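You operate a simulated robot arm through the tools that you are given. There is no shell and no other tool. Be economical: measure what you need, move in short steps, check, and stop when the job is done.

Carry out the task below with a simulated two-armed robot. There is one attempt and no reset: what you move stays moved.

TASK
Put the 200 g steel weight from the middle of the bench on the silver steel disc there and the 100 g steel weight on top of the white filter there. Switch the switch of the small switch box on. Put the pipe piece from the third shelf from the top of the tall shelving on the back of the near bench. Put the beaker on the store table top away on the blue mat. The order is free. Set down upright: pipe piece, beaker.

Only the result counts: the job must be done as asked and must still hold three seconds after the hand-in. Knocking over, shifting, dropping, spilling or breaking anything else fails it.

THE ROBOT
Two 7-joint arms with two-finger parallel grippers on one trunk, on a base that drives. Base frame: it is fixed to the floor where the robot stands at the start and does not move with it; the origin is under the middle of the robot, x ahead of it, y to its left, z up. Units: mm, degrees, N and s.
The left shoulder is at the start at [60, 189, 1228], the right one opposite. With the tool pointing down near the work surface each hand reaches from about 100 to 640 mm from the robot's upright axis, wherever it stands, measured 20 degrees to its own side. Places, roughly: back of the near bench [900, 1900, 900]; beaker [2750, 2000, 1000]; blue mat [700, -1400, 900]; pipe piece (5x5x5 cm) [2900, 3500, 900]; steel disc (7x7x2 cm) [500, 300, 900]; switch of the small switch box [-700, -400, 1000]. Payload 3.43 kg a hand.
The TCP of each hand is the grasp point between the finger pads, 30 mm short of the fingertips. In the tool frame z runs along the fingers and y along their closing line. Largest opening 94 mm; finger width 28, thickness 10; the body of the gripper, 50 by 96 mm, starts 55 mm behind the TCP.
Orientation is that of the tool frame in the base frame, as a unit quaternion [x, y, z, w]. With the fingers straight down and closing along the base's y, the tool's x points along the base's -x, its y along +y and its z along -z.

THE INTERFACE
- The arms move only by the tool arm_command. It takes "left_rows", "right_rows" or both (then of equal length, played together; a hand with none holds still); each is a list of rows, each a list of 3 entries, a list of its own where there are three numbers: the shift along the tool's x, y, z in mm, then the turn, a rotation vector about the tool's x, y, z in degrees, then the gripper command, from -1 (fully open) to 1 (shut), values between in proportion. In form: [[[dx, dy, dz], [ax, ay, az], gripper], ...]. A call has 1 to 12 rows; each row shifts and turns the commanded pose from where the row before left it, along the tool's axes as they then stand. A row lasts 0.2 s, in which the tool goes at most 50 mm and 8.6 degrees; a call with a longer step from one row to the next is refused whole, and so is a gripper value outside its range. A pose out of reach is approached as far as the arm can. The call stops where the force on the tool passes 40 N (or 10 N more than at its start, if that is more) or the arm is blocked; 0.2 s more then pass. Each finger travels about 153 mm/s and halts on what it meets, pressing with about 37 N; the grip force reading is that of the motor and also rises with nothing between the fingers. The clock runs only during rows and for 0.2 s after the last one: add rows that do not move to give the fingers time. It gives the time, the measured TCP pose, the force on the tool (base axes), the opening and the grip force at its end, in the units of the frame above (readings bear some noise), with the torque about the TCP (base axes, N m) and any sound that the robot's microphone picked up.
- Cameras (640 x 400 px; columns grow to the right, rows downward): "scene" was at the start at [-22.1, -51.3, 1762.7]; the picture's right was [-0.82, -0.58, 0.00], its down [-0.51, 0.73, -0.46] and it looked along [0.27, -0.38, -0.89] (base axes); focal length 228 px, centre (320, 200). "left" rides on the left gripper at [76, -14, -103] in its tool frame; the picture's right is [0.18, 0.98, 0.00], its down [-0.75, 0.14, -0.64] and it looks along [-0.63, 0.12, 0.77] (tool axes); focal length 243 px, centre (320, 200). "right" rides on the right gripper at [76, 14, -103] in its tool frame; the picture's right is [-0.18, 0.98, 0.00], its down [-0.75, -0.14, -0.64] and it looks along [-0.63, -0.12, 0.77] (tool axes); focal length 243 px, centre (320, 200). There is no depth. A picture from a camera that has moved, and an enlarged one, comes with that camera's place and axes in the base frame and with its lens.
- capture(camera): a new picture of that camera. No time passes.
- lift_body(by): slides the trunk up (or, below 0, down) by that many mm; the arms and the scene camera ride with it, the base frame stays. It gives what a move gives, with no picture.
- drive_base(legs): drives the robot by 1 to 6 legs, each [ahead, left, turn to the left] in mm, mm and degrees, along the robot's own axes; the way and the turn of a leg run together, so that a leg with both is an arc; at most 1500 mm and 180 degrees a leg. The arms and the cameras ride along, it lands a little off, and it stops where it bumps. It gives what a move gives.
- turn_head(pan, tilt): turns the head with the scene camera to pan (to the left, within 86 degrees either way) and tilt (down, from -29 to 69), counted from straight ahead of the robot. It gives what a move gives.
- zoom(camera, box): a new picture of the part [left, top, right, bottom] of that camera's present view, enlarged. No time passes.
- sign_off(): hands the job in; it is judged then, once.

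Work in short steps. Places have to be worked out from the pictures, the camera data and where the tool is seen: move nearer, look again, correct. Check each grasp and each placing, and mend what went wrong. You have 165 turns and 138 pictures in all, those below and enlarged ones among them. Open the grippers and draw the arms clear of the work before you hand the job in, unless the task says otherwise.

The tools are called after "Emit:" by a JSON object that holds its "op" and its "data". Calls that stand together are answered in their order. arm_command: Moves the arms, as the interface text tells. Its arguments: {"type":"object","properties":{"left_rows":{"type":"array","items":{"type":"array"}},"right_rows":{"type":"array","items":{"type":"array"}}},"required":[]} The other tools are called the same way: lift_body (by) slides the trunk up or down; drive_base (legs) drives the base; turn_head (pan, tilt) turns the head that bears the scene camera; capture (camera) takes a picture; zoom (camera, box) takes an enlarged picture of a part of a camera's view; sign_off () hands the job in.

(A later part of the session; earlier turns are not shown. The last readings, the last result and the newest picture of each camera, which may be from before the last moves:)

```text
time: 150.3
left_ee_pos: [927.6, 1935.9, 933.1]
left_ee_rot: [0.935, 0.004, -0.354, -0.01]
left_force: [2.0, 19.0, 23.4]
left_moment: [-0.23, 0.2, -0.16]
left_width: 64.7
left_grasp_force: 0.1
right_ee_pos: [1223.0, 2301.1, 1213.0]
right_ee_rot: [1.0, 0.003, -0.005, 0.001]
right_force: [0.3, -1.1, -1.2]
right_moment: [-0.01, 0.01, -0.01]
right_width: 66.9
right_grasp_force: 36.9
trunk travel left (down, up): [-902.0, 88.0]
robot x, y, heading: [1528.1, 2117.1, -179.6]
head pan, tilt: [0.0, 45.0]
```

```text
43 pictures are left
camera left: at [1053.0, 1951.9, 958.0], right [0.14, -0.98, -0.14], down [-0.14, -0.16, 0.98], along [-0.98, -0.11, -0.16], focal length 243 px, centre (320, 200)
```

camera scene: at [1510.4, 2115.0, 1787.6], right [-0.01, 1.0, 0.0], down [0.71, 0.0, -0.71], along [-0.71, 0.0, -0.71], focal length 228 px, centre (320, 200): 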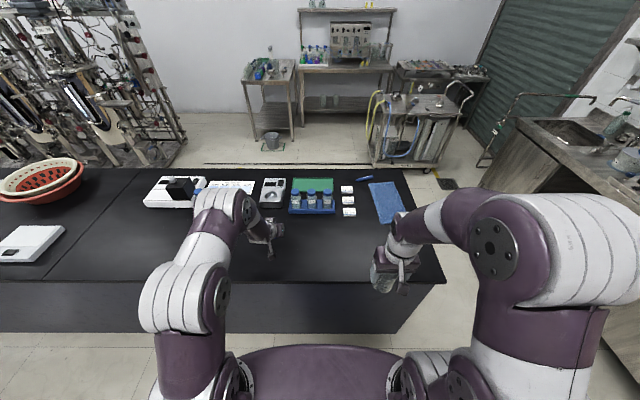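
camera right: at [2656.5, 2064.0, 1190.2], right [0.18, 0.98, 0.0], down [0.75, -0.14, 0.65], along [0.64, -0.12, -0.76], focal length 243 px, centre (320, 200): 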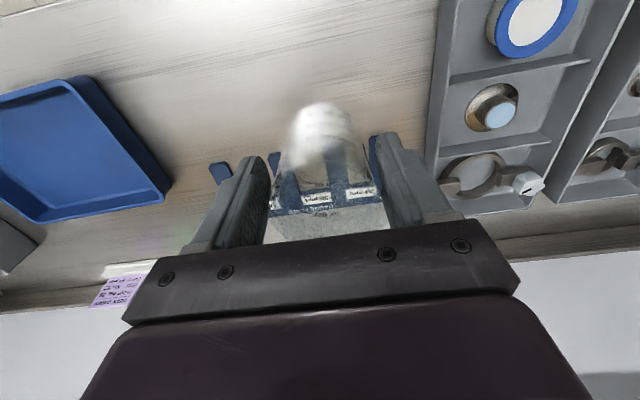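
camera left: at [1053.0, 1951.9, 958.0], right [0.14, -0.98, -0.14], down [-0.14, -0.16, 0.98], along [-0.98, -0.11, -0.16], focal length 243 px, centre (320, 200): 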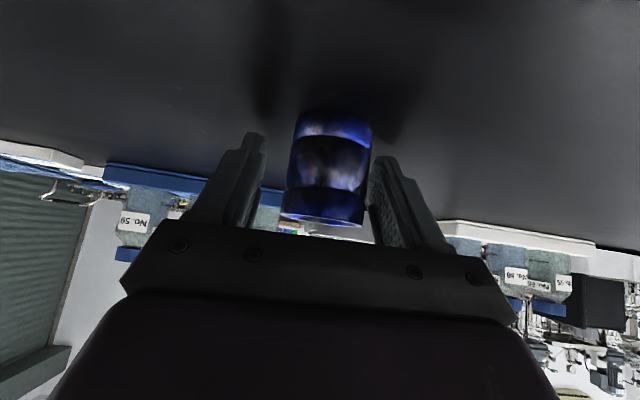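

The fingertips touch the bench; the pipe stands free. I raise 5 mm, then retreat along the tool axis.

Emit:
{"op": "arm_command", "data": {"left_rows": [[[-3.3, 0, -3.8], [0, 0, 0], -0.4], [[0, 0, 0], [0, 0, 0], -0.6], [[0, 0, -15], [0, 0, 0], -0.6], [[0, 0, -30], [0, 0, 0], -0.6], [[0, 0, -40], [0, 0, 0], -0.6], [[0, 0, -45], [0, 0, 0], -0.6], [[0, 0, -45], [0, 0, 0], -0.6]]}}

Emit:
{"op": "capture", "data": {"camera": "left"}}

Emit:
{"op": "zoom", "data": {"camera": "scene", "box": [220, 190, 320, 260]}}

```text
time: 151.9
left_ee_pos: [1043.7, 1929.5, 1065.1]
left_ee_rot: [0.936, 0.004, -0.352, -0.011]
left_force: [1.0, 1.1, 0.0]
left_moment: [0.0, -0.01, 0.01]
left_width: 75.1
left_grasp_force: 0.1
right_ee_pos: [1222.2, 2298.0, 1212.8]
right_ee_rot: [1.0, 0.002, -0.005, 0.0]
right_force: [-0.2, -0.1, -1.3]
right_moment: [0.03, 0.0, 0.04]
right_width: 62.9
right_grasp_force: 36.8
trunk travel left (down, up): [-902.0, 88.0]
robot x, y, heading: [1534.7, 2115.4, -179.6]
head pan, tilt: [0.0, 45.0]
```

```text
42 pictures are left
camera left: at [1168.8, 1944.4, 1090.8], right [0.14, -0.98, -0.15], down [-0.14, -0.16, 0.98], along [-0.98, -0.11, -0.16], focal length 243 px, centre (320, 200)
```

left: 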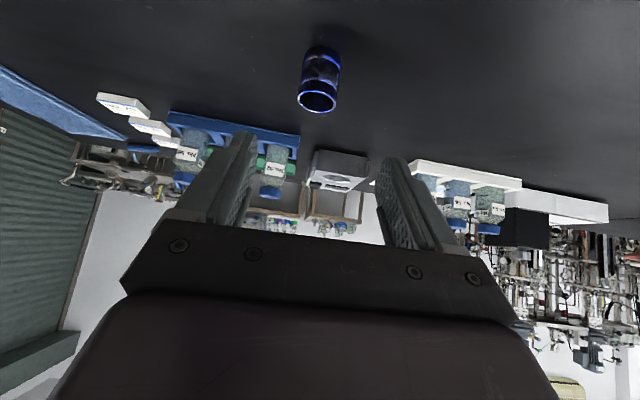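

```text
5.71 times, centred on (270, 225) of scene
camera zoom: at [1514.1, 2115.8, 1787.5], right [-0.01, 1.0, 0.0], down [0.71, 0.0, -0.71], along [-0.71, 0.0, -0.71], focal length 1302 px, centre (606, 57)
```

zoom: 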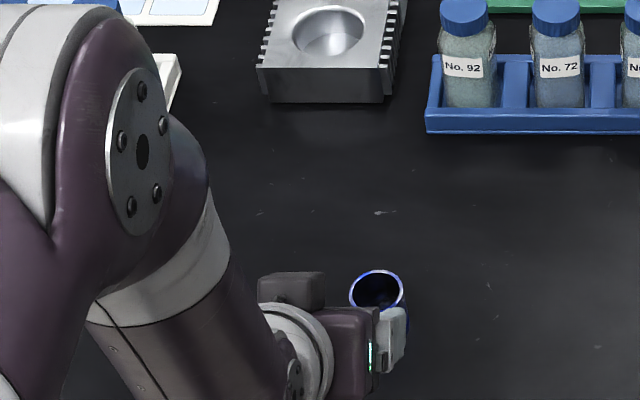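

The pipe piece stands upright on the bench. But the right grip went from 67 to 63 mm — I check the beaker.

Emit:
{"op": "capture", "data": {"camera": "right"}}

Emit:
{"op": "zoom", "data": {"camera": "scene", "box": [340, 180, 480, 320]}}

```text
40 pictures are left
camera right: at [1298.3, 2284.2, 1314.9], right [-0.18, -0.98, 0.0], down [-0.75, 0.14, 0.65], along [-0.64, 0.11, -0.76], focal length 243 px, centre (320, 200)
```

right: 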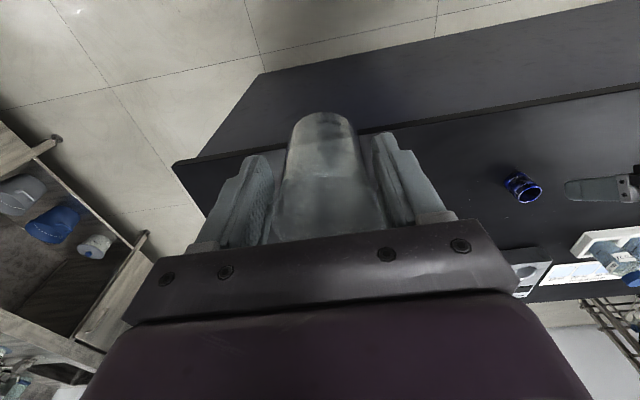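

```text
2.86 times, centred on (410, 250) of scene
camera zoom: at [1514.1, 2115.8, 1787.5], right [-0.01, 1.0, 0.0], down [0.71, 0.0, -0.71], along [-0.71, 0.0, -0.71], focal length 651 px, centre (63, 57)
```

zoom: 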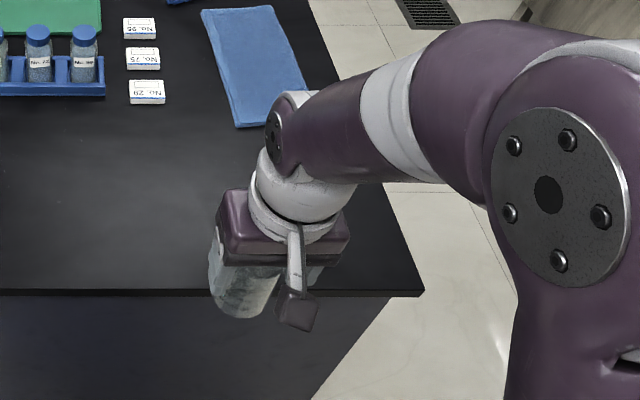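

The beaker may be creeping out of the grip (gripped off-centre). I'll set it down gently on the free bench back here and regrip it; first move forward slowly over the bench.

Emit:
{"op": "arm_command", "data": {"right_rows": [[[-8, 0, 0], [0, 0, 0], 1], [[-18, 0, 0], [0, 0, 0], 1], [[-20, 0, 0], [0, 0, 0], 1], [[-22, 0, 4], [0, 0, 0], 1], [[-22, 0, 8], [0, 0, 0], 1], [[-22, 0, 12], [0, 0, 0], 1], [[-22, 0, 16], [0, 0, 0], 1], [[-22, 0, 20], [0, 0, 0], 1], [[-22, 0, 20], [0, 0, 0], 1], [[-20, 0, 20], [0, 0, 0], 1], [[-14, 0, 16], [0, 0, 0], 1], [[-8, 0, 10], [0, 0, 0], 1]]}}

Emit:
{"op": "capture", "data": {"camera": "right"}}

```text
time: 154.5
left_ee_pos: [1040.8, 1928.3, 1063.5]
left_ee_rot: [0.936, 0.004, -0.352, -0.012]
left_force: [0.4, -0.1, 0.3]
left_moment: [0.01, 0.03, -0.02]
left_width: 75.1
left_grasp_force: 0.1
right_ee_pos: [995.8, 2297.3, 1088.9]
right_ee_rot: [1.0, 0.003, -0.004, 0.0]
right_force: [0.0, -0.4, -1.7]
right_moment: [0.03, 0.01, 0.03]
right_width: 62.8
right_grasp_force: 36.8
trunk travel left (down, up): [-902.0, 88.0]
robot x, y, heading: [1530.2, 2112.5, -179.6]
head pan, tilt: [0.0, 45.0]
```

```text
38 pictures are left
camera right: at [1073.6, 2282.9, 1190.0], right [-0.18, -0.98, 0.0], down [-0.75, 0.14, 0.65], along [-0.64, 0.11, -0.76], focal length 243 px, centre (320, 200)
```

right: 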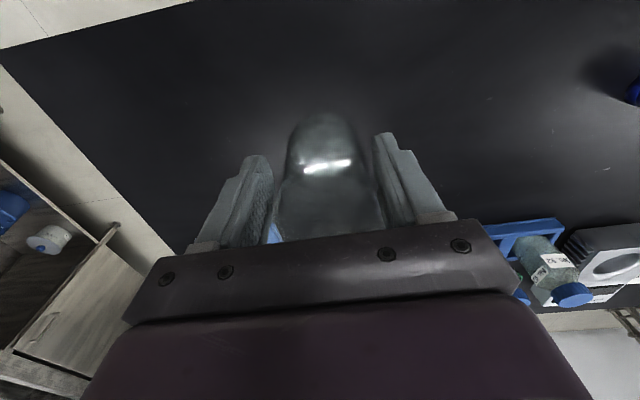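

The beaker's centre is ~10–20 mm ahead of the grip point, bottom ≈995. I lower it onto the bench.

Emit:
{"op": "arm_command", "data": {"right_rows": [[[0, 0, 15], [0, 0, 0], 1], [[0, 0, 20], [0, 0, 0], 1], [[0, 0, 20], [0, 0, 0], 1], [[0, 0, 15], [0, 0, 0], 1], [[0, 0, 5], [0, 0, 0], 1], [[0, 0, 3], [0, 0, 0], 1], [[0, 0, 2], [0, 0, 0], 1], [[0, 0, 2], [0, 0, 0], 1], [[0, 0, 2], [0, 0, 0], 1], [[0, 0, 2], [0, 0, 0], 1]]}}

```text
time: 156.7
left_ee_pos: [1041.1, 1929.1, 1063.7]
left_ee_rot: [0.936, 0.003, -0.352, -0.012]
left_force: [0.2, 0.3, 0.3]
left_moment: [-0.03, -0.02, 0.02]
left_width: 75.1
left_grasp_force: 0.0
right_ee_pos: [996.3, 2296.6, 1001.7]
right_ee_rot: [1.0, 0.003, -0.003, 0.0]
right_force: [0.1, -0.8, -1.4]
right_moment: [0.0, -0.01, 0.01]
right_width: 62.5
right_grasp_force: 37.4
trunk travel left (down, up): [-902.0, 88.0]
robot x, y, heading: [1530.1, 2113.9, -179.7]
head pan, tilt: [0.0, 45.0]
```

Emit:
{"op": "capture", "data": {"camera": "right"}}

Emit:
{"op": "arm_command", "data": {"right_rows": [[[0, 0, 2], [0, 0, 0], 1], [[0, 0, 2], [0, 0, 0], 1], [[0, 0, 2], [0, 0, 0], 1], [[0, 0, 2], [0, 0, 0], 1], [[0, 0, 1.5], [0, 0, 0], 1], [[0, 0, 1.5], [0, 0, 0], 1]]}}

```text
37 pictures are left
camera right: at [1073.7, 2283.3, 1103.6], right [-0.18, -0.98, 0.0], down [-0.75, 0.14, 0.65], along [-0.64, 0.11, -0.76], focal length 243 px, centre (320, 200)
```

right: 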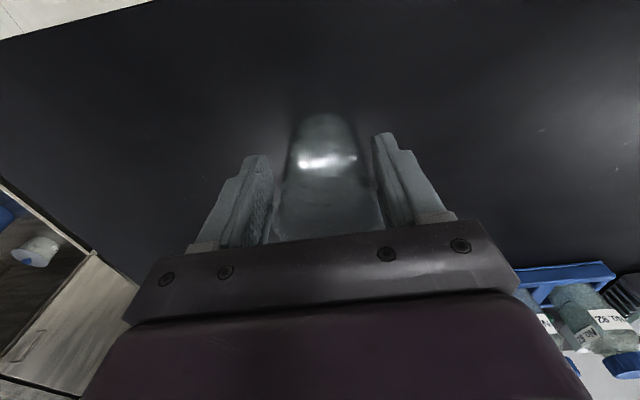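

```text
time: 158.1
left_ee_pos: [1042.2, 1928.2, 1064.0]
left_ee_rot: [0.936, 0.004, -0.352, -0.011]
left_force: [-0.6, -0.3, 0.3]
left_moment: [0.02, 0.01, 0.03]
left_width: 75.2
left_grasp_force: 0.1
right_ee_pos: [997.8, 2296.2, 991.4]
right_ee_rot: [1.0, 0.002, -0.003, 0.001]
right_force: [-0.4, 0.5, -1.0]
right_moment: [-0.01, -0.02, 0.01]
right_width: 62.4
right_grasp_force: 36.8
trunk travel left (down, up): [-902.0, 88.0]
robot x, y, heading: [1536.6, 2115.9, -179.6]
head pan, tilt: [0.0, 45.0]
```

No contact yet (TCP z=991). I continue slowly.

Emit:
{"op": "arm_command", "data": {"right_rows": [[[0, 0, 3], [0, 0, 0], 1], [[0, 0, 3], [0, 0, 0], 1], [[0, 0, 2], [0, 0, 0], 1], [[0, 0, 2], [0, 0, 0], 1], [[0, 0, 2], [0, 0, 0], 1], [[0, 0, 2], [0, 0, 0], 1], [[0, 0, 2], [0, 0, 0], 1], [[0, 0, 2], [0, 0, 0], 1]]}}

Emit:
{"op": "capture", "data": {"camera": "right"}}

```text
time: 159.9
left_ee_pos: [1043.5, 1929.3, 1064.2]
left_ee_rot: [0.935, 0.005, -0.354, -0.011]
left_force: [0.3, -0.1, 0.1]
left_moment: [-0.02, 0.0, -0.01]
left_width: 75.1
left_grasp_force: 0.1
right_ee_pos: [999.3, 2294.4, 975.1]
right_ee_rot: [1.0, 0.003, -0.005, -0.001]
right_force: [4.4, -0.6, 23.0]
right_moment: [-0.07, 0.4, -0.05]
right_width: 50.0
right_grasp_force: 36.7
trunk travel left (down, up): [-902.0, 88.0]
robot x, y, heading: [1531.3, 2114.9, -179.6]
head pan, tilt: [0.0, 45.0]
```

```text
36 pictures are left
camera right: at [1076.4, 2281.5, 1076.8], right [-0.18, -0.98, 0.0], down [-0.75, 0.14, 0.65], along [-0.64, 0.12, -0.76], focal length 243 px, centre (320, 200)
```

right: 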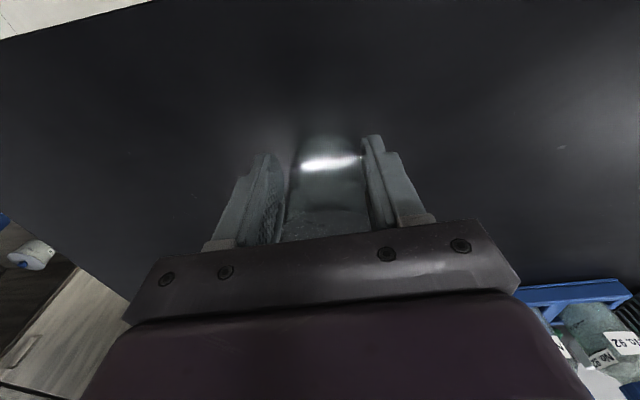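

On the bench (23 N), the beaker sliding forward in the grip. I open now and lift the hand to look.

Emit:
{"op": "arm_command", "data": {"right_rows": [[[0, 0, 0], [0, 0, 0], -0.3], [[0, 0, 0], [0, 0, 0], -1], [[0, 0, 0], [0, 0, 0], -1]]}}

Emit:
{"op": "capture", "data": {"camera": "right"}}

Emit:
{"op": "zoom", "data": {"camera": "scene", "box": [300, 160, 460, 260]}}

```text
time: 160.7
left_ee_pos: [1040.1, 1928.7, 1063.6]
left_ee_rot: [0.936, 0.005, -0.353, -0.011]
left_force: [-0.9, -0.3, 0.0]
left_moment: [-0.01, -0.03, 0.04]
left_width: 75.4
left_grasp_force: 0.2
right_ee_pos: [996.9, 2297.2, 974.0]
right_ee_rot: [1.0, 0.002, -0.003, 0.0]
right_force: [0.8, 0.4, 0.2]
right_moment: [0.01, -0.04, 0.01]
right_width: 94.0
right_grasp_force: 0.0
trunk travel left (down, up): [-902.0, 88.0]
robot x, y, heading: [1533.0, 2109.9, -179.5]
head pan, tilt: [0.0, 45.0]
```

```text
35 pictures are left
camera right: at [1073.5, 2282.6, 1074.9], right [-0.18, -0.98, 0.0], down [-0.75, 0.14, 0.65], along [-0.64, 0.11, -0.76], focal length 243 px, centre (320, 200)
```

right: 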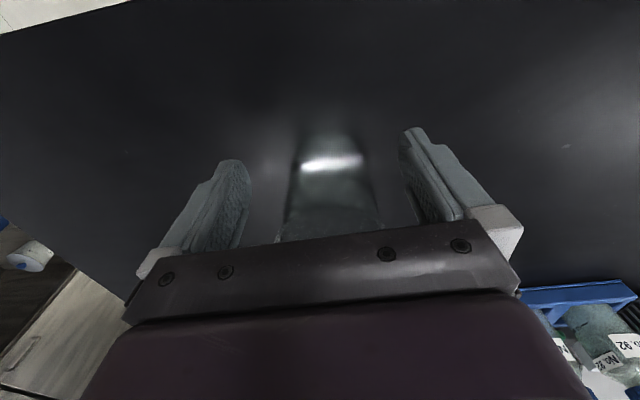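

```text
4.00 times, centred on (380, 210) of scene
camera zoom: at [1510.4, 2115.3, 1787.5], right [-0.01, 1.0, 0.0], down [0.71, 0.0, -0.71], along [-0.71, 0.0, -0.71], focal length 912 px, centre (80, 160)
```

zoom: 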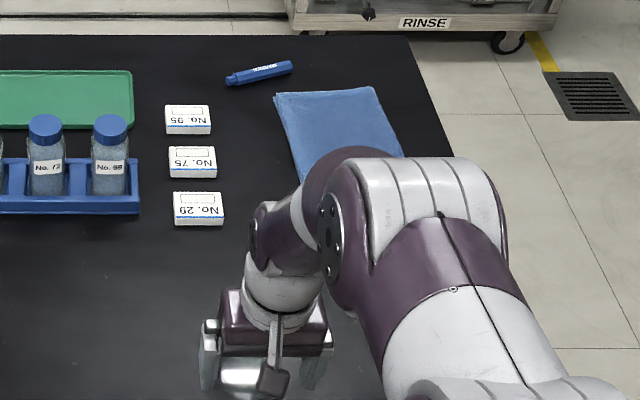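

The beaker appears standing. I raise the open hand straight up and look down on it.

Emit:
{"op": "arm_command", "data": {"right_rows": [[[0, 0, -15], [0, 0, 0], -1], [[0, 0, -35], [0, 0, 0], -1], [[0, 0, -40], [0, 0, 0], -1], [[0, 0, -40], [0, 0, 0], -1]]}}

Emit:
{"op": "capture", "data": {"camera": "right"}}

Emit:
{"op": "zoom", "data": {"camera": "scene", "box": [300, 170, 440, 280]}}

```text
time: 161.7
left_ee_pos: [1042.9, 1929.6, 1064.6]
left_ee_rot: [0.936, 0.004, -0.353, -0.012]
left_force: [0.1, -0.3, -0.4]
left_moment: [0.0, 0.0, 0.03]
left_width: 75.1
left_grasp_force: 0.1
right_ee_pos: [999.7, 2295.8, 1104.5]
right_ee_rot: [1.0, 0.003, -0.004, 0.0]
right_force: [0.3, -0.5, -0.1]
right_moment: [-0.01, -0.02, 0.02]
right_width: 94.3
right_grasp_force: 0.1
trunk travel left (down, up): [-902.0, 88.0]
robot x, y, heading: [1528.7, 2114.0, -179.6]
head pan, tilt: [0.0, 45.0]
```

```text
33 pictures are left
camera right: at [1077.4, 2283.2, 1206.9], right [-0.18, -0.98, 0.0], down [-0.75, 0.14, 0.65], along [-0.64, 0.12, -0.76], focal length 243 px, centre (320, 200)
```

right: 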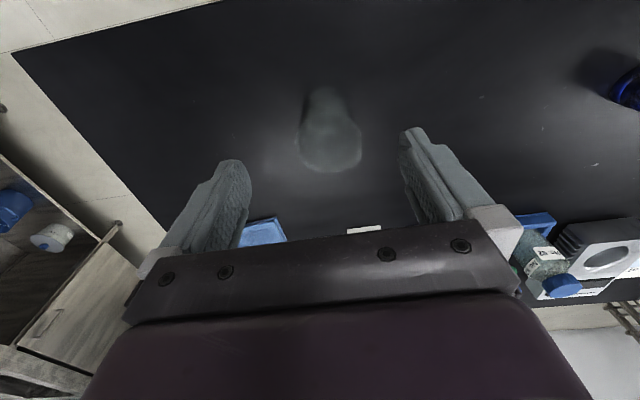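

```text
3.64 times, centred on (370, 225) of scene
camera zoom: at [1512.7, 2114.6, 1787.5], right [-0.01, 1.0, 0.0], down [0.71, 0.0, -0.71], along [-0.71, 0.0, -0.71], focal length 829 px, centre (138, 109)
```

zoom: 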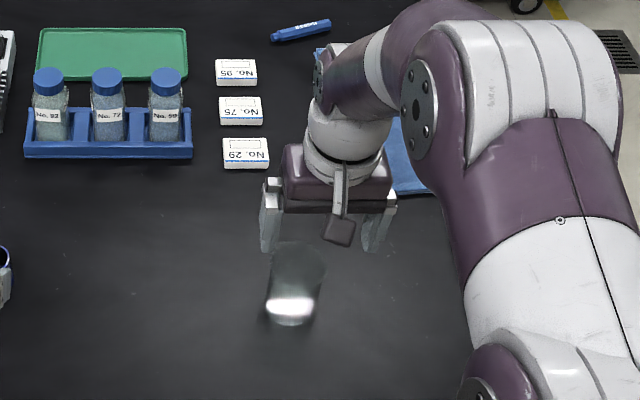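

Beaker stands upright, centre ≈[976,2295], rim ≈1013 — my grip was ~23 mm short. I centre over it and regrip at z≈970.

Emit:
{"op": "arm_command", "data": {"right_rows": [[[-24, 0, 0], [0, 0, 0], -1], [[0, 0, 35], [0, 0, 0], -1], [[0, 0, 40], [0, 0, 0], -1], [[0, 0, 40], [0, 0, 0], -1], [[0, 0, 19], [0, 0, 0], -1], [[0, 0, 0], [0, 0, 0], -0.3], [[0, 0, 0], [0, 0, 0], 0], [[0, 0, 0], [0, 0, 0], 1], [[0, 0, 0], [0, 0, 0], 1]]}}

Emit:
{"op": "capture", "data": {"camera": "right"}}

```text
time: 163.7
left_ee_pos: [1041.8, 1929.4, 1063.9]
left_ee_rot: [0.936, 0.004, -0.351, -0.012]
left_force: [0.4, -0.3, -0.2]
left_moment: [0.02, 0.0, -0.01]
left_width: 75.4
left_grasp_force: 0.1
right_ee_pos: [971.9, 2295.3, 969.0]
right_ee_rot: [1.0, 0.003, -0.004, 0.0]
right_force: [-0.4, -0.8, 0.4]
right_moment: [0.03, -0.03, 0.02]
right_width: 66.6
right_grasp_force: 37.1
trunk travel left (down, up): [-902.0, 88.0]
robot x, y, heading: [1533.4, 2113.1, -179.7]
head pan, tilt: [0.0, 45.0]
```

```text
31 pictures are left
camera right: at [1048.7, 2281.4, 1070.3], right [-0.18, -0.98, 0.0], down [-0.75, 0.14, 0.65], along [-0.64, 0.11, -0.76], focal length 243 px, centre (320, 200)
```

right: 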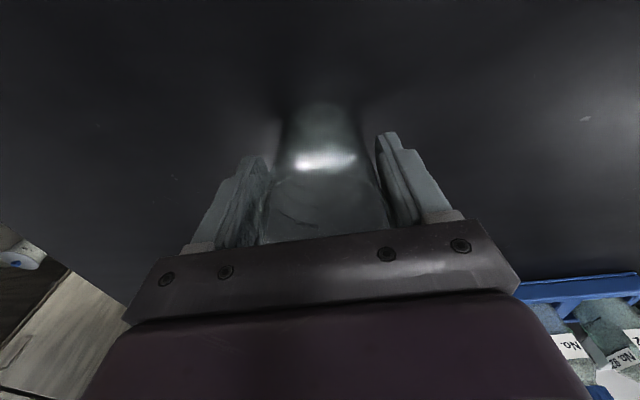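

The grip is close but the beaker's centre still seems ~8 mm forward. I open, shift 8 mm forward and grip again for security.

Emit:
{"op": "arm_command", "data": {"right_rows": [[[0, 0, 0], [0, 0, 0], -0.7], [[0, 0, 0], [0, 0, 0], -0.8], [[-8, 0, 0], [0, 0, 0], -0.8], [[0, 0, 0], [0, 0, 0], -0.3], [[0, 0, 0], [0, 0, 0], 0], [[0, 0, 0], [0, 0, 0], 1], [[0, 0, 0], [0, 0, 0], 1]]}}

Emit:
{"op": "arm_command", "data": {"right_rows": [[[0, 0, -5], [0, 0, 0], 1], [[0, 0, -15], [0, 0, 0], 1], [[0, 0, -25], [0, 0, 0], 1], [[0, 0, -30], [0, 0, 0], 1], [[0, 0, -30], [0, 0, 0], 1]]}}

Emit:
{"op": "capture", "data": {"camera": "right"}}

```text
time: 165.3
left_ee_pos: [1041.7, 1928.9, 1062.9]
left_ee_rot: [0.936, 0.004, -0.351, -0.012]
left_force: [-0.3, 0.2, 0.2]
left_moment: [0.0, -0.01, -0.05]
left_width: 75.4
left_grasp_force: 0.0
right_ee_pos: [964.8, 2294.4, 969.7]
right_ee_rot: [1.0, 0.003, -0.003, 0.0]
right_force: [0.1, -0.4, 0.4]
right_moment: [-0.01, 0.0, -0.02]
right_width: 65.3
right_grasp_force: 36.4
trunk travel left (down, up): [-902.0, 88.0]
robot x, y, heading: [1532.4, 2115.3, -179.7]
head pan, tilt: [0.0, 45.0]
```

```text
time: 166.5
left_ee_pos: [1041.0, 1928.9, 1063.3]
left_ee_rot: [0.936, 0.004, -0.352, -0.012]
left_force: [-0.7, 0.4, -1.3]
left_moment: [-0.03, -0.02, 0.01]
left_width: 75.0
left_grasp_force: 0.0
right_ee_pos: [969.1, 2293.0, 1074.4]
right_ee_rot: [1.0, 0.003, -0.004, 0.0]
right_force: [0.8, -0.1, -0.5]
right_moment: [0.0, 0.0, -0.02]
right_width: 65.3
right_grasp_force: 37.1
trunk travel left (down, up): [-902.0, 88.0]
robot x, y, heading: [1531.9, 2116.2, -179.6]
head pan, tilt: [0.0, 45.0]
```

```text
30 pictures are left
camera right: at [1044.6, 2279.4, 1175.6], right [-0.18, -0.98, 0.0], down [-0.75, 0.14, 0.65], along [-0.64, 0.11, -0.76], focal length 243 px, centre (320, 200)
```

right: 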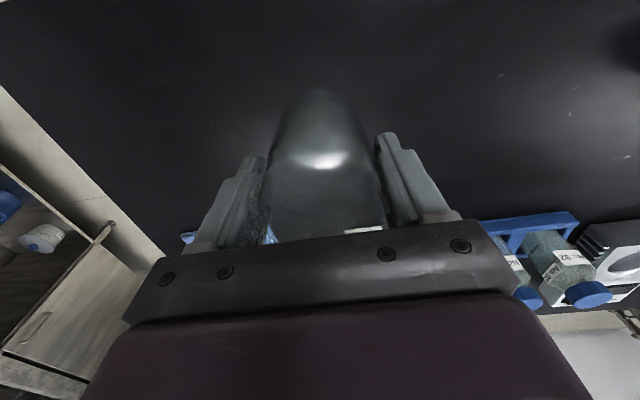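

Held at 65 mm, steady. I retract both arms gently for the drive to the blue mat side.

Emit:
{"op": "arm_command", "data": {"left_rows": [[[0, 0, -8], [0, 0, 0], -0.6], [[0, 0, -15], [0, 0, 0], -0.6], [[0, 0, -18], [0, 0, 0], -0.6], [[0, 0, -18], [0, 0, 0], -0.6], [[0, 0, -18], [0, 0, 0], -0.6], [[0, 0, -18], [0, 0, 0], -0.6], [[0, 0, -18], [0, 0, 0], -0.6], [[0, 0, -18], [0, 0, 0], -0.6], [[0, 0, -18], [0, 0, 0], -0.6], [[0, 0, -15], [0, 0, 0], -0.6], [[0, 0, -8], [0, 0, 0], -0.6]], "right_rows": [[[8, 0, -6], [0, 0, 0], 1], [[18, 0, -12], [0, 0, 0], 1], [[24, 0, -14], [0, 0, 0], 1], [[26, 0, -14], [0, 0, 0], 1], [[28, 0, -14], [0, 0, 0], 1], [[28, 0, -14], [0, 0, 0], 1], [[28, 0, -14], [0, 0, 0], 1], [[28, 0, -14], [0, 0, 0], 1], [[26, 0, -12], [0, 0, 0], 1], [[18, 0, -8], [0, 0, 0], 1], [[8, 0, -4], [0, 0, 0], 1]]}}

Emit:
{"op": "drive_base", "data": {"legs": [[0, 200, 0]]}}

Emit:
{"op": "turn_head", "data": {"pan": 70, "tilt": 30}}

Emit:
{"op": "capture", "data": {"camera": "scene"}}

```text
time: 168.9
left_ee_pos: [1156.3, 1927.8, 1195.4]
left_ee_rot: [0.936, 0.004, -0.352, -0.012]
left_force: [-0.1, 0.8, -0.1]
left_moment: [0.03, -0.02, 0.01]
left_width: 75.2
left_grasp_force: 0.1
right_ee_pos: [1207.4, 2296.6, 1200.1]
right_ee_rot: [1.0, 0.003, -0.003, 0.0]
right_force: [0.1, 0.1, -0.4]
right_moment: [-0.03, 0.01, -0.01]
right_width: 65.4
right_grasp_force: 37.2
trunk travel left (down, up): [-902.0, 88.0]
robot x, y, heading: [1533.3, 2112.3, -179.7]
head pan, tilt: [0.0, 45.0]
```

```text
time: 170.5
left_ee_pos: [1156.9, 1731.0, 1194.2]
left_ee_rot: [0.936, 0.004, -0.352, -0.011]
left_force: [0.5, 0.8, 0.5]
left_moment: [0.02, 0.01, 0.0]
left_width: 75.1
left_grasp_force: 0.0
right_ee_pos: [1207.1, 2101.0, 1198.9]
right_ee_rot: [1.0, 0.002, -0.004, 0.0]
right_force: [0.5, 0.4, -0.2]
right_moment: [-0.02, 0.0, 0.0]
right_width: 65.5
right_grasp_force: 37.4
trunk travel left (down, up): [-902.0, 88.0]
robot x, y, heading: [1529.4, 1918.1, -179.4]
head pan, tilt: [0.0, 45.0]
```

```text
time: 171.9
left_ee_pos: [1156.0, 1728.9, 1195.3]
left_ee_rot: [0.936, 0.004, -0.352, -0.012]
left_force: [-0.6, -0.2, 0.2]
left_moment: [0.01, -0.01, 0.0]
left_width: 75.2
left_grasp_force: 0.0
right_ee_pos: [1208.0, 2099.0, 1200.9]
right_ee_rot: [1.0, 0.003, -0.003, 0.0]
right_force: [0.0, 0.2, -0.6]
right_moment: [-0.02, 0.0, 0.02]
right_width: 65.4
right_grasp_force: 36.9
trunk travel left (down, up): [-902.0, 88.0]
robot x, y, heading: [1535.4, 1913.0, -179.7]
head pan, tilt: [70.0, 30.0]
```

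```text
29 pictures are left
camera scene: at [1563.2, 1830.5, 1810.1], right [-0.94, 0.34, 0.0], down [0.17, 0.47, -0.87], along [-0.29, -0.81, -0.5], focal length 228 px, centre (320, 200)
```

scene: 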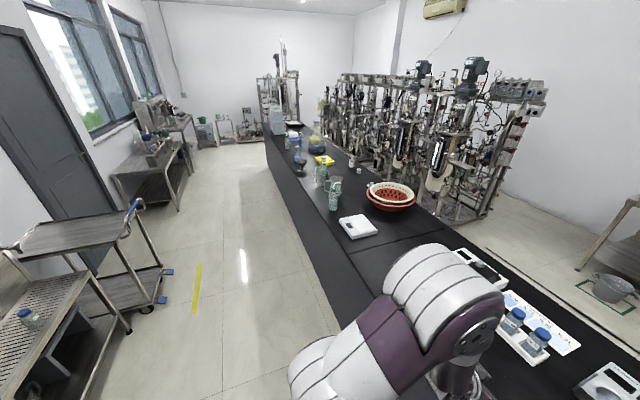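

The aisle is clear. I slide along it toward the mat.

Emit:
{"op": "drive_base", "data": {"legs": [[0, 1400, 0], [0, 1400, 0]]}}

Emit:
{"op": "turn_head", "data": {"pan": 35, "tilt": 40}}

Emit:
{"op": "capture", "data": {"camera": "scene"}}

```text
time: 185.2
left_ee_pos: [1076.9, -988.1, 1193.9]
left_ee_rot: [0.936, -0.025, -0.351, -0.022]
left_force: [-0.6, 0.1, 0.2]
left_moment: [0.0, 0.01, 0.0]
left_width: 74.9
left_grasp_force: 0.0
right_ee_pos: [1151.2, -622.2, 1199.7]
right_ee_rot: [1.0, -0.027, -0.004, 0.0]
right_force: [-0.2, -0.5, -0.3]
right_moment: [0.0, -0.02, 0.01]
right_width: 65.1
right_grasp_force: 36.8
trunk travel left (down, up): [-902.0, 88.0]
robot x, y, heading: [1466.1, -823.0, 176.9]
head pan, tilt: [70.0, 30.0]
```

```text
time: 186.2
left_ee_pos: [1077.2, -988.3, 1193.7]
left_ee_rot: [0.935, -0.025, -0.352, -0.022]
left_force: [-0.7, 0.3, -0.1]
left_moment: [0.01, 0.01, -0.01]
left_width: 75.5
left_grasp_force: 0.0
right_ee_pos: [1151.2, -621.4, 1199.3]
right_ee_rot: [1.0, -0.027, -0.003, 0.0]
right_force: [-0.5, 0.0, -0.7]
right_moment: [-0.01, 0.0, -0.04]
right_width: 65.5
right_grasp_force: 37.4
trunk travel left (down, up): [-902.0, 88.0]
robot x, y, heading: [1461.6, -827.0, 176.8]
head pan, tilt: [35.0, 40.0]
```

```text
28 pictures are left
camera scene: at [1453.3, -872.1, 1794.8], right [-0.53, 0.85, 0.0], down [0.55, 0.34, -0.77], along [-0.65, -0.41, -0.64], focal length 228 px, centre (320, 200)
```

scene: 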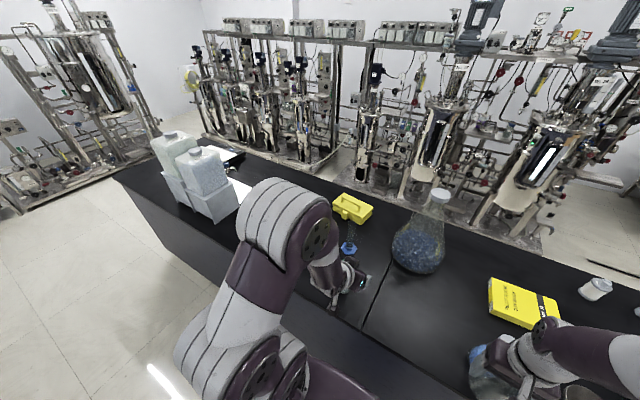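

I correct heading and clearance, then slide on to the mat.

Emit:
{"op": "drive_base", "data": {"legs": [[-60, 0, 3.2], [0, 790, 0]]}}

Emit:
{"op": "turn_head", "data": {"pan": -5, "tilt": 45}}

Emit:
{"op": "capture", "data": {"camera": "scene"}}

```text
time: 191.0
left_ee_pos: [1159.8, -1799.2, 1193.7]
left_ee_rot: [0.936, 0.012, -0.352, -0.008]
left_force: [0.1, 0.4, -0.2]
left_moment: [0.01, -0.01, 0.0]
left_width: 75.2
left_grasp_force: 0.0
right_ee_pos: [1205.2, -1428.0, 1199.6]
right_ee_rot: [1.0, 0.011, -0.004, 0.0]
right_force: [-0.2, 0.0, -1.4]
right_moment: [0.04, -0.02, 0.0]
right_width: 65.3
right_grasp_force: 37.2
trunk travel left (down, up): [-902.0, 88.0]
robot x, y, heading: [1536.0, -1608.2, -179.0]
head pan, tilt: [35.0, 40.0]
```

```text
time: 192.1
left_ee_pos: [1160.1, -1799.3, 1194.0]
left_ee_rot: [0.936, 0.012, -0.352, -0.008]
left_force: [-0.6, 0.1, 0.7]
left_moment: [-0.01, 0.01, -0.01]
left_width: 75.2
left_grasp_force: 0.0
right_ee_pos: [1206.2, -1429.2, 1198.6]
right_ee_rot: [1.0, 0.011, -0.004, 0.0]
right_force: [-0.5, -0.1, -0.9]
right_moment: [0.02, 0.03, 0.0]
right_width: 64.9
right_grasp_force: 37.0
trunk travel left (down, up): [-902.0, 88.0]
robot x, y, heading: [1534.6, -1611.3, -178.8]
head pan, tilt: [-5.0, 45.0]
```

```text
27 pictures are left
camera scene: at [1513.6, -1599.9, 1787.6], right [0.07, 1.0, 0.0], down [0.71, -0.05, -0.71], along [-0.71, 0.05, -0.71], focal length 228 px, centre (320, 200)
```

scene: 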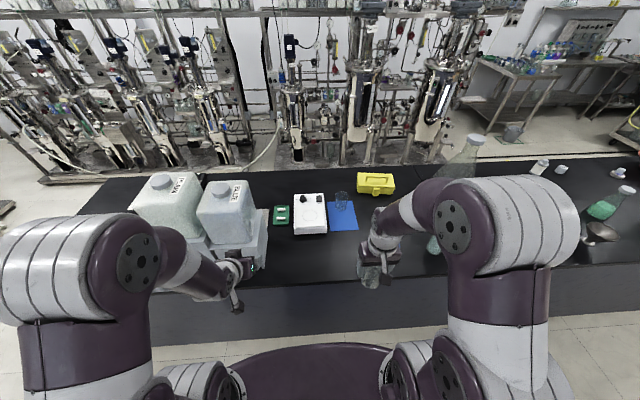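

The blue mat is at (342,215) with a glass already on its far part; I zoom in.

Emit:
{"op": "zoom", "data": {"camera": "scene", "box": [280, 170, 420, 260]}}

```text
4.44 times, centred on (350, 215) of scene
camera zoom: at [1513.6, -1599.9, 1787.6], right [0.07, 1.0, 0.0], down [0.71, -0.05, -0.71], along [-0.71, 0.05, -0.71], focal length 1013 px, centre (187, 133)
```

zoom: 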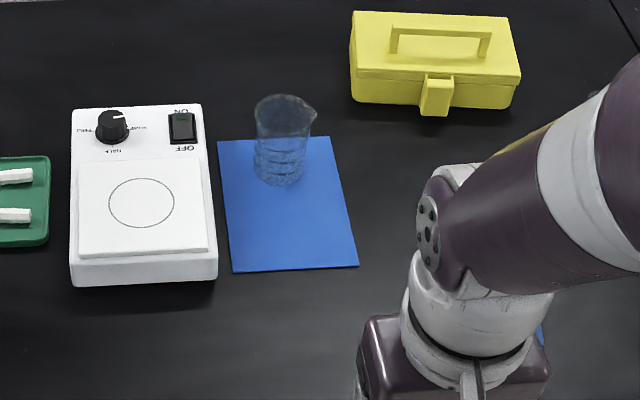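

Mat spans x 643–845, y −1500…−1364, with another beaker at [700,−1433]. I'll set mine at about [797,−1433]. I drive ~105 mm closer and extend the hand at height.

Emit:
{"op": "drive_base", "data": {"legs": [[108, 0, -1.2]]}}

Emit:
{"op": "arm_command", "data": {"right_rows": [[[-10, 0, 0], [0, 0, 0], 1], [[-20, 0, 0], [0, 0, 0], 1], [[-28, 0, 0], [0, 0, 0], 1], [[-30, 0, 0], [0, 0, 0], 1], [[-30, 0, 0], [0, 0, 0], 1], [[-30, 0, 5], [0, 0, 0], 1], [[-30, 0, 10], [0, 0, 0], 1], [[-28, 0, 12], [0, 0, 0], 1], [[-20, 0, 15], [0, 0, 0], 1], [[-10, 0, 15], [0, 0, 0], 1]]}}

Emit:
{"op": "capture", "data": {"camera": "right"}}

```text
time: 193.2
left_ee_pos: [1046.5, -1792.4, 1194.1]
left_ee_rot: [0.936, 0.002, -0.352, -0.013]
left_force: [4.7, -0.5, 2.8]
left_moment: [-0.1, 0.03, 0.2]
left_width: 75.1
left_grasp_force: 0.1
right_ee_pos: [1100.3, -1423.1, 1199.4]
right_ee_rot: [1.0, 0.001, -0.004, -0.001]
right_force: [-0.6, 0.2, -1.0]
right_moment: [0.01, -0.05, -0.01]
right_width: 65.1
right_grasp_force: 36.8
trunk travel left (down, up): [-902.0, 88.0]
robot x, y, heading: [1424.0, -1610.3, 180.0]
head pan, tilt: [-5.0, 45.0]
```

```text
time: 195.4
left_ee_pos: [1046.1, -1792.9, 1194.1]
left_ee_rot: [0.936, 0.001, -0.352, -0.013]
left_force: [-0.5, -0.5, -0.5]
left_moment: [0.01, 0.0, 0.01]
left_width: 75.1
left_grasp_force: 0.1
right_ee_pos: [861.8, -1423.5, 1145.1]
right_ee_rot: [1.0, 0.0, -0.003, 0.0]
right_force: [-0.3, -0.1, -0.7]
right_moment: [0.02, 0.02, -0.02]
right_width: 65.0
right_grasp_force: 37.8
trunk travel left (down, up): [-902.0, 88.0]
robot x, y, heading: [1425.4, -1609.8, 180.0]
head pan, tilt: [-5.0, 45.0]
```

```text
25 pictures are left
camera right: at [938.6, -1437.1, 1247.3], right [-0.18, -0.98, 0.0], down [-0.75, 0.14, 0.65], along [-0.64, 0.12, -0.76], focal length 243 px, centre (320, 200)
```

right: 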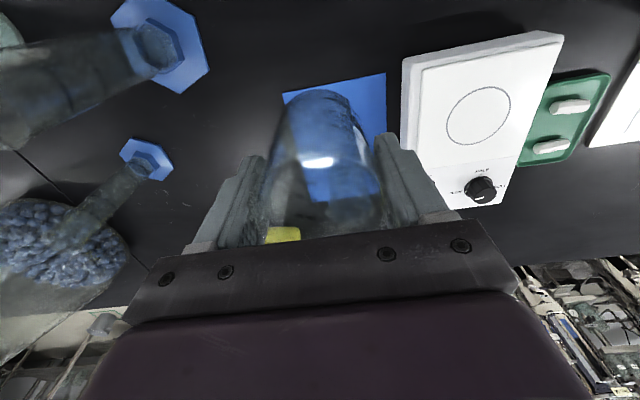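

The left hand showed a brief 4.7 N after the drive, near the canisters — I check that.

Emit:
{"op": "zoom", "data": {"camera": "scene", "box": [120, 150, 420, 330]}}

Emit:
{"op": "capture", "data": {"camera": "left"}}

```text
2.13 times, centred on (270, 240) of scene
camera zoom: at [1403.3, -1600.8, 1787.6], right [0.09, 1.0, 0.0], down [0.7, -0.06, -0.71], along [-0.7, 0.06, -0.71], focal length 486 px, centre (427, 115)
```

zoom: 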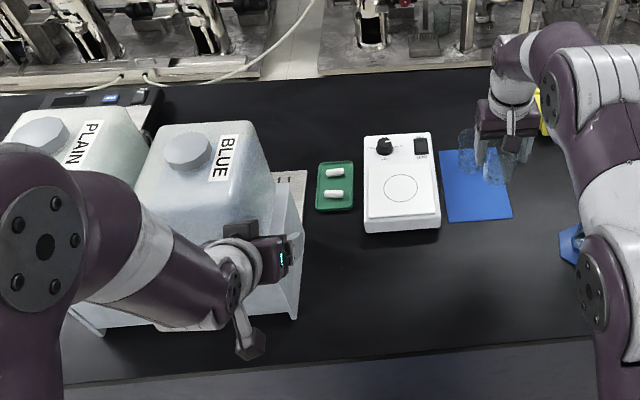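

```text
23 pictures are left
camera left: at [1171.2, -1778.9, 1220.3], right [0.13, -0.98, -0.15], down [-0.14, -0.16, 0.98], along [-0.98, -0.11, -0.16], focal length 243 px, centre (320, 200)
```

left: 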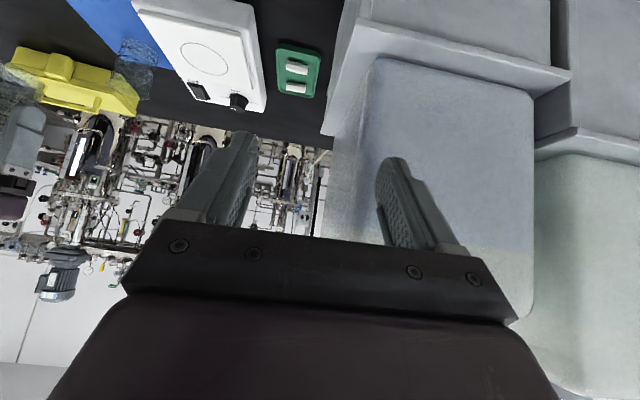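

The left fingers are close to the BLUE canister; I draw the left hand straight back away from it.

Emit:
{"op": "arm_command", "data": {"left_rows": [[[8, 0, -7], [0, 0, 0], -0.6], [[15, 0, -13], [0, 0, 0], -0.6], [[15, 0, -13], [0, 0, 0], -0.6]]}}

Emit:
{"op": "capture", "data": {"camera": "left"}}

```text
time: 196.2
left_ee_pos: [1096.6, -1794.1, 1193.8]
left_ee_rot: [0.936, 0.001, -0.353, -0.013]
left_force: [0.0, -0.9, -0.1]
left_moment: [0.01, 0.0, 0.0]
left_width: 75.2
left_grasp_force: 0.0
right_ee_pos: [862.6, -1423.3, 1145.5]
right_ee_rot: [1.0, -0.001, -0.004, 0.0]
right_force: [-0.2, 0.4, -0.8]
right_moment: [-0.01, 0.02, 0.03]
right_width: 65.1
right_grasp_force: 37.1
trunk travel left (down, up): [-902.0, 88.0]
robot x, y, heading: [1422.8, -1610.1, 180.1]
head pan, tilt: [-5.0, 45.0]
```

```text
22 pictures are left
camera left: at [1221.3, -1779.2, 1219.7], right [0.13, -0.98, -0.15], down [-0.14, -0.16, 0.98], along [-0.98, -0.11, -0.16], focal length 243 px, centre (320, 200)
```

left: 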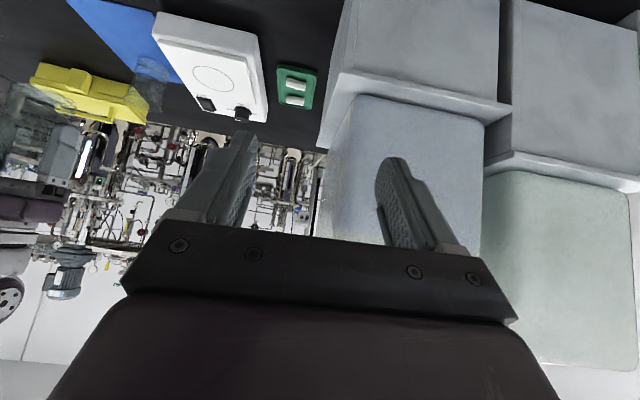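

Canisters look undisturbed. I move the beaker over the target spot at height and check reach.

Emit:
{"op": "arm_command", "data": {"right_rows": [[[-10, 2, 5], [0, 0, 0], 1], [[-18, 3, 10], [0, 0, 0], 1], [[-20, 3, 10], [0, 0, 0], 1], [[-12, 2, 10], [0, 0, 0], 1], [[-5, 0, 10], [0, 0, 0], 1]]}}

Emit:
{"op": "capture", "data": {"camera": "right"}}

Emit:
{"op": "zoom", "data": {"camera": "scene", "box": [300, 160, 420, 260]}}

```text
time: 197.4
left_ee_pos: [1095.2, -1793.3, 1193.7]
left_ee_rot: [0.936, 0.001, -0.352, -0.013]
left_force: [0.2, 0.7, 0.9]
left_moment: [0.02, -0.01, 0.03]
left_width: 75.1
left_grasp_force: 0.1
right_ee_pos: [813.0, -1434.0, 1095.9]
right_ee_rot: [1.0, 0.001, -0.004, 0.0]
right_force: [0.4, -0.6, -1.0]
right_moment: [-0.02, 0.0, 0.02]
right_width: 65.0
right_grasp_force: 36.7
right hand out of reach, approached as far as the arm can: row 3, 4
trunk travel left (down, up): [-902.0, 88.0]
robot x, y, heading: [1421.6, -1611.7, 180.0]
head pan, tilt: [-5.0, 45.0]
```

```text
21 pictures are left
camera right: at [889.6, -1447.0, 1197.5], right [-0.18, -0.98, 0.0], down [-0.75, 0.14, 0.65], along [-0.64, 0.12, -0.76], focal length 243 px, centre (320, 200)
```

right: 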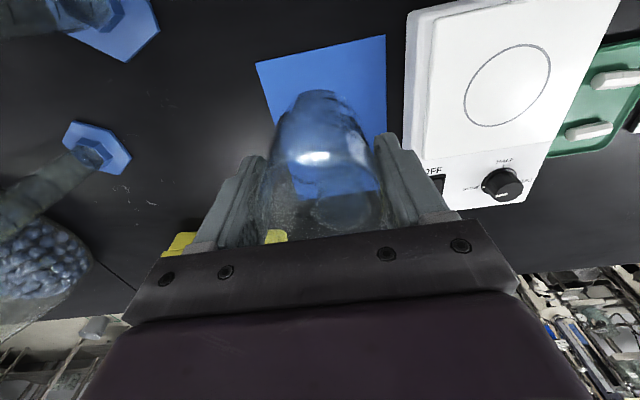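

```text
4.00 times, centred on (360, 210) of scene
camera zoom: at [1403.2, -1600.9, 1787.6], right [0.09, 1.0, 0.0], down [0.7, -0.06, -0.71], along [-0.7, 0.06, -0.71], focal length 912 px, centre (160, 160)
```

zoom: 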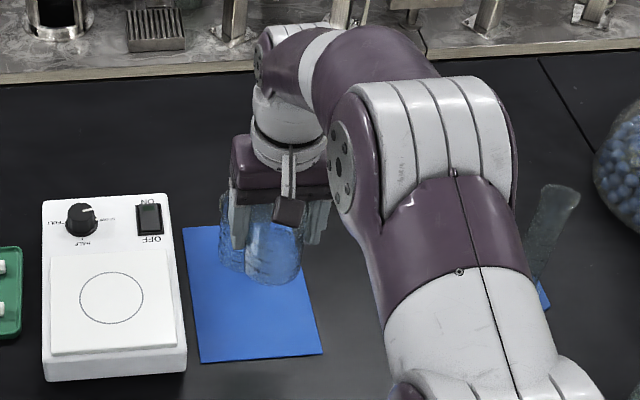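

Reach ended at x=813; I lower the trunk 80 mm (better arm geometry, also lowering the beaker) and then extend the last ~17 mm.

Emit:
{"op": "lift_body", "data": {"by": -80}}

Emit:
{"op": "arm_command", "data": {"right_rows": [[[-6, 0, 0], [0, 0, 0], 1], [[-6, 0, 0], [0, 0, 0], 1], [[-5, 0, 0], [0, 0, 0], 1]]}}

```text
time: 198.6
left_ee_pos: [1095.7, -1793.4, 1114.0]
left_ee_rot: [0.936, 0.002, -0.352, -0.013]
left_force: [0.1, 1.4, 0.1]
left_moment: [-0.02, 0.01, -0.02]
left_width: 75.3
left_grasp_force: 0.0
right_ee_pos: [813.2, -1433.6, 1016.3]
right_ee_rot: [1.0, 0.0, -0.005, 0.0]
right_force: [0.0, 0.0, -0.3]
right_moment: [0.0, 0.02, 0.02]
right_width: 65.0
right_grasp_force: 36.7
trunk travel left (down, up): [-822.0, 168.0]
robot x, y, heading: [1426.5, -1608.5, 180.2]
head pan, tilt: [-5.0, 45.0]
```

```text
time: 199.4
left_ee_pos: [1095.2, -1793.0, 1112.9]
left_ee_rot: [0.936, 0.001, -0.352, -0.013]
left_force: [0.1, -0.9, 0.5]
left_moment: [-0.01, 0.0, -0.02]
left_width: 75.2
left_grasp_force: 0.1
right_ee_pos: [813.3, -1434.3, 1013.7]
right_ee_rot: [1.0, 0.0, -0.004, 0.0]
right_force: [-0.1, 0.7, -0.7]
right_moment: [-0.03, -0.01, -0.02]
right_width: 65.2
right_grasp_force: 36.9
right hand out of reach, approached as far as the arm can: row 1, 2, 3
trunk travel left (down, up): [-822.0, 168.0]
robot x, y, heading: [1418.3, -1609.0, 180.3]
head pan, tilt: [-5.0, 45.0]
```

Still at the limit, so I drive 18 mm closer.

Emit:
{"op": "drive_base", "data": {"legs": [[18, 0, 0]]}}

Emit:
{"op": "zoom", "data": {"camera": "scene", "box": [300, 160, 420, 260]}}

Emit:
{"op": "capture", "data": {"camera": "right"}}

```text
time: 200.2
left_ee_pos: [1081.2, -1793.4, 1114.5]
left_ee_rot: [0.935, 0.001, -0.354, -0.013]
left_force: [1.5, 1.0, 0.6]
left_moment: [0.01, -0.01, 0.04]
left_width: 75.0
left_grasp_force: 0.0
right_ee_pos: [798.3, -1432.3, 1016.5]
right_ee_rot: [1.0, -0.001, -0.006, 0.0]
right_force: [0.8, 0.3, -0.9]
right_moment: [0.02, -0.01, 0.02]
right_width: 65.0
right_grasp_force: 37.2
trunk travel left (down, up): [-822.0, 168.0]
robot x, y, heading: [1406.9, -1611.3, 179.9]
head pan, tilt: [-5.0, 45.0]
```

```text
4.00 times, centred on (360, 210) of scene
camera zoom: at [1391.6, -1601.0, 1707.7], right [0.09, 1.0, 0.0], down [0.7, -0.06, -0.71], along [-0.71, 0.06, -0.7], focal length 912 px, centre (160, 160)
```

zoom: 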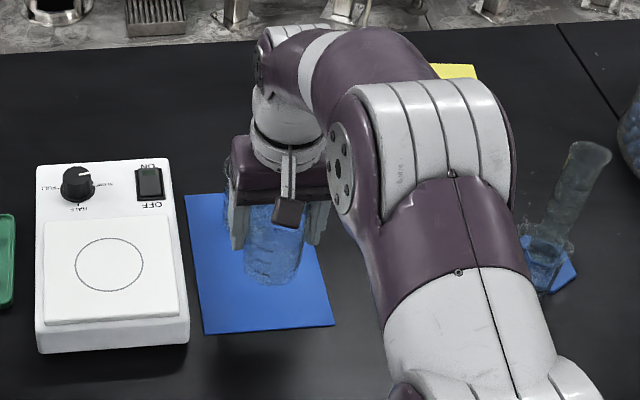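

```text
18 pictures are left
camera right: at [875.3, -1446.9, 1118.2], right [-0.18, -0.98, 0.0], down [-0.75, 0.14, 0.65], along [-0.64, 0.12, -0.76], focal length 243 px, centre (320, 200)
```

right: 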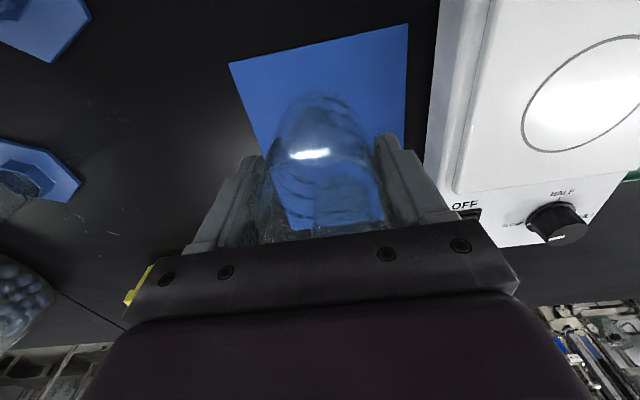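

Beaker is at [798,-1432] over the free part of the mat. I lower with the trunk (pure vertical) to just above contact.

Emit:
{"op": "lift_body", "data": {"by": -38}}

Emit:
{"op": "lift_body", "data": {"by": -4}}

```text
time: 201.0
left_ee_pos: [1078.0, -1793.8, 1075.0]
left_ee_rot: [0.936, 0.001, -0.352, -0.013]
left_force: [-0.3, 0.3, -0.6]
left_moment: [-0.02, 0.01, -0.01]
left_width: 75.3
left_grasp_force: 0.0
right_ee_pos: [793.1, -1433.4, 975.8]
right_ee_rot: [1.0, 0.0, -0.003, 0.0]
right_force: [0.1, -0.3, -1.4]
right_moment: [-0.03, -0.02, 0.0]
right_width: 65.0
right_grasp_force: 37.1
trunk travel left (down, up): [-784.0, 206.0]
robot x, y, heading: [1402.1, -1609.9, 180.0]
head pan, tilt: [-5.0, 45.0]
```

```text
time: 201.6
left_ee_pos: [1076.6, -1792.0, 1070.3]
left_ee_rot: [0.936, 0.001, -0.351, -0.013]
left_force: [0.7, -0.2, -0.5]
left_moment: [0.0, 0.01, -0.01]
left_width: 75.1
left_grasp_force: 0.0
right_ee_pos: [793.4, -1432.5, 972.9]
right_ee_rot: [1.0, 0.0, -0.003, 0.0]
right_force: [0.0, 0.4, -0.5]
right_moment: [-0.02, -0.02, -0.01]
right_width: 65.1
right_grasp_force: 37.2
trunk travel left (down, up): [-780.0, 210.0]
robot x, y, heading: [1407.9, -1607.2, 180.1]
head pan, tilt: [-5.0, 45.0]
```

No contact yet; I lower in 2 mm trunk steps.

Emit:
{"op": "lift_body", "data": {"by": -2}}

Emit:
{"op": "lift_body", "data": {"by": -2}}

```text
time: 202.1
left_ee_pos: [1077.8, -1792.7, 1069.2]
left_ee_rot: [0.936, 0.003, -0.351, -0.012]
left_force: [0.0, -0.8, 0.1]
left_moment: [0.02, 0.01, -0.01]
left_width: 75.3
left_grasp_force: 0.0
right_ee_pos: [795.4, -1431.7, 971.3]
right_ee_rot: [1.0, -0.001, -0.004, 0.0]
right_force: [1.2, 0.0, 3.8]
right_moment: [-0.02, -0.21, 0.03]
right_width: 65.0
right_grasp_force: 37.0
trunk travel left (down, up): [-778.0, 212.0]
robot x, y, heading: [1404.8, -1609.1, 180.0]
head pan, tilt: [-5.0, 45.0]
```

```text
time: 202.6
left_ee_pos: [1078.6, -1793.9, 1067.2]
left_ee_rot: [0.935, 0.002, -0.353, -0.013]
left_force: [0.7, 0.3, -0.3]
left_moment: [0.0, -0.01, -0.05]
left_width: 75.4
left_grasp_force: 0.1
right_ee_pos: [796.5, -1433.1, 971.1]
right_ee_rot: [1.0, 0.0, -0.005, 0.0]
right_force: [0.4, 2.1, 16.9]
right_moment: [-0.04, -0.33, 0.05]
right_width: 64.9
right_grasp_force: 36.9
trunk travel left (down, up): [-776.0, 214.0]
robot x, y, heading: [1405.4, -1608.0, 179.9]
head pan, tilt: [-5.0, 45.0]
```

Contact (17 N). I open the right hand gradually.

Emit:
{"op": "arm_command", "data": {"right_rows": [[[0, 0, 0], [0, 0, 0], -0.45], [[0, 0, 0], [0, 0, 0], -0.6], [[0, 0, 0], [0, 0, 0], -0.8], [[0, 0, 0], [0, 0, 0], -0.8]]}}

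Emit:
{"op": "capture", "data": {"camera": "right"}}

```text
time: 203.6
left_ee_pos: [1078.8, -1793.5, 1067.9]
left_ee_rot: [0.936, 0.002, -0.352, -0.013]
left_force: [-1.2, -0.2, 0.0]
left_moment: [0.03, 0.03, 0.01]
left_width: 74.9
left_grasp_force: 0.0
right_ee_pos: [795.7, -1432.6, 968.8]
right_ee_rot: [1.0, 0.0, -0.004, 0.0]
right_force: [0.2, -0.1, -0.9]
right_moment: [0.01, 0.0, 0.0]
right_width: 84.6
right_grasp_force: 0.1
trunk travel left (down, up): [-776.0, 214.0]
robot x, y, heading: [1402.4, -1607.3, 179.8]
head pan, tilt: [-5.0, 45.0]
```

```text
17 pictures are left
camera right: at [871.9, -1446.9, 1070.4], right [-0.18, -0.98, 0.0], down [-0.75, 0.14, 0.65], along [-0.64, 0.12, -0.76], focal length 243 px, centre (320, 200)
```

right: 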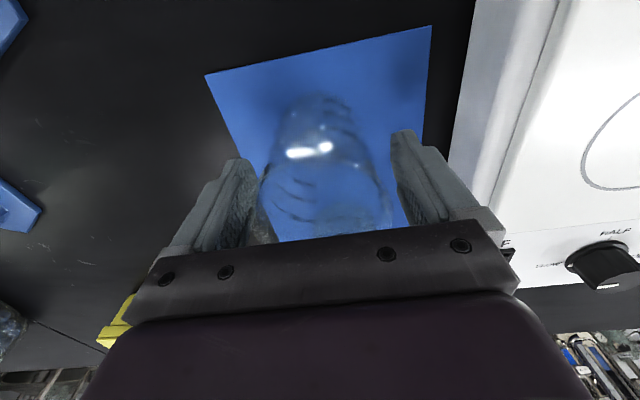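

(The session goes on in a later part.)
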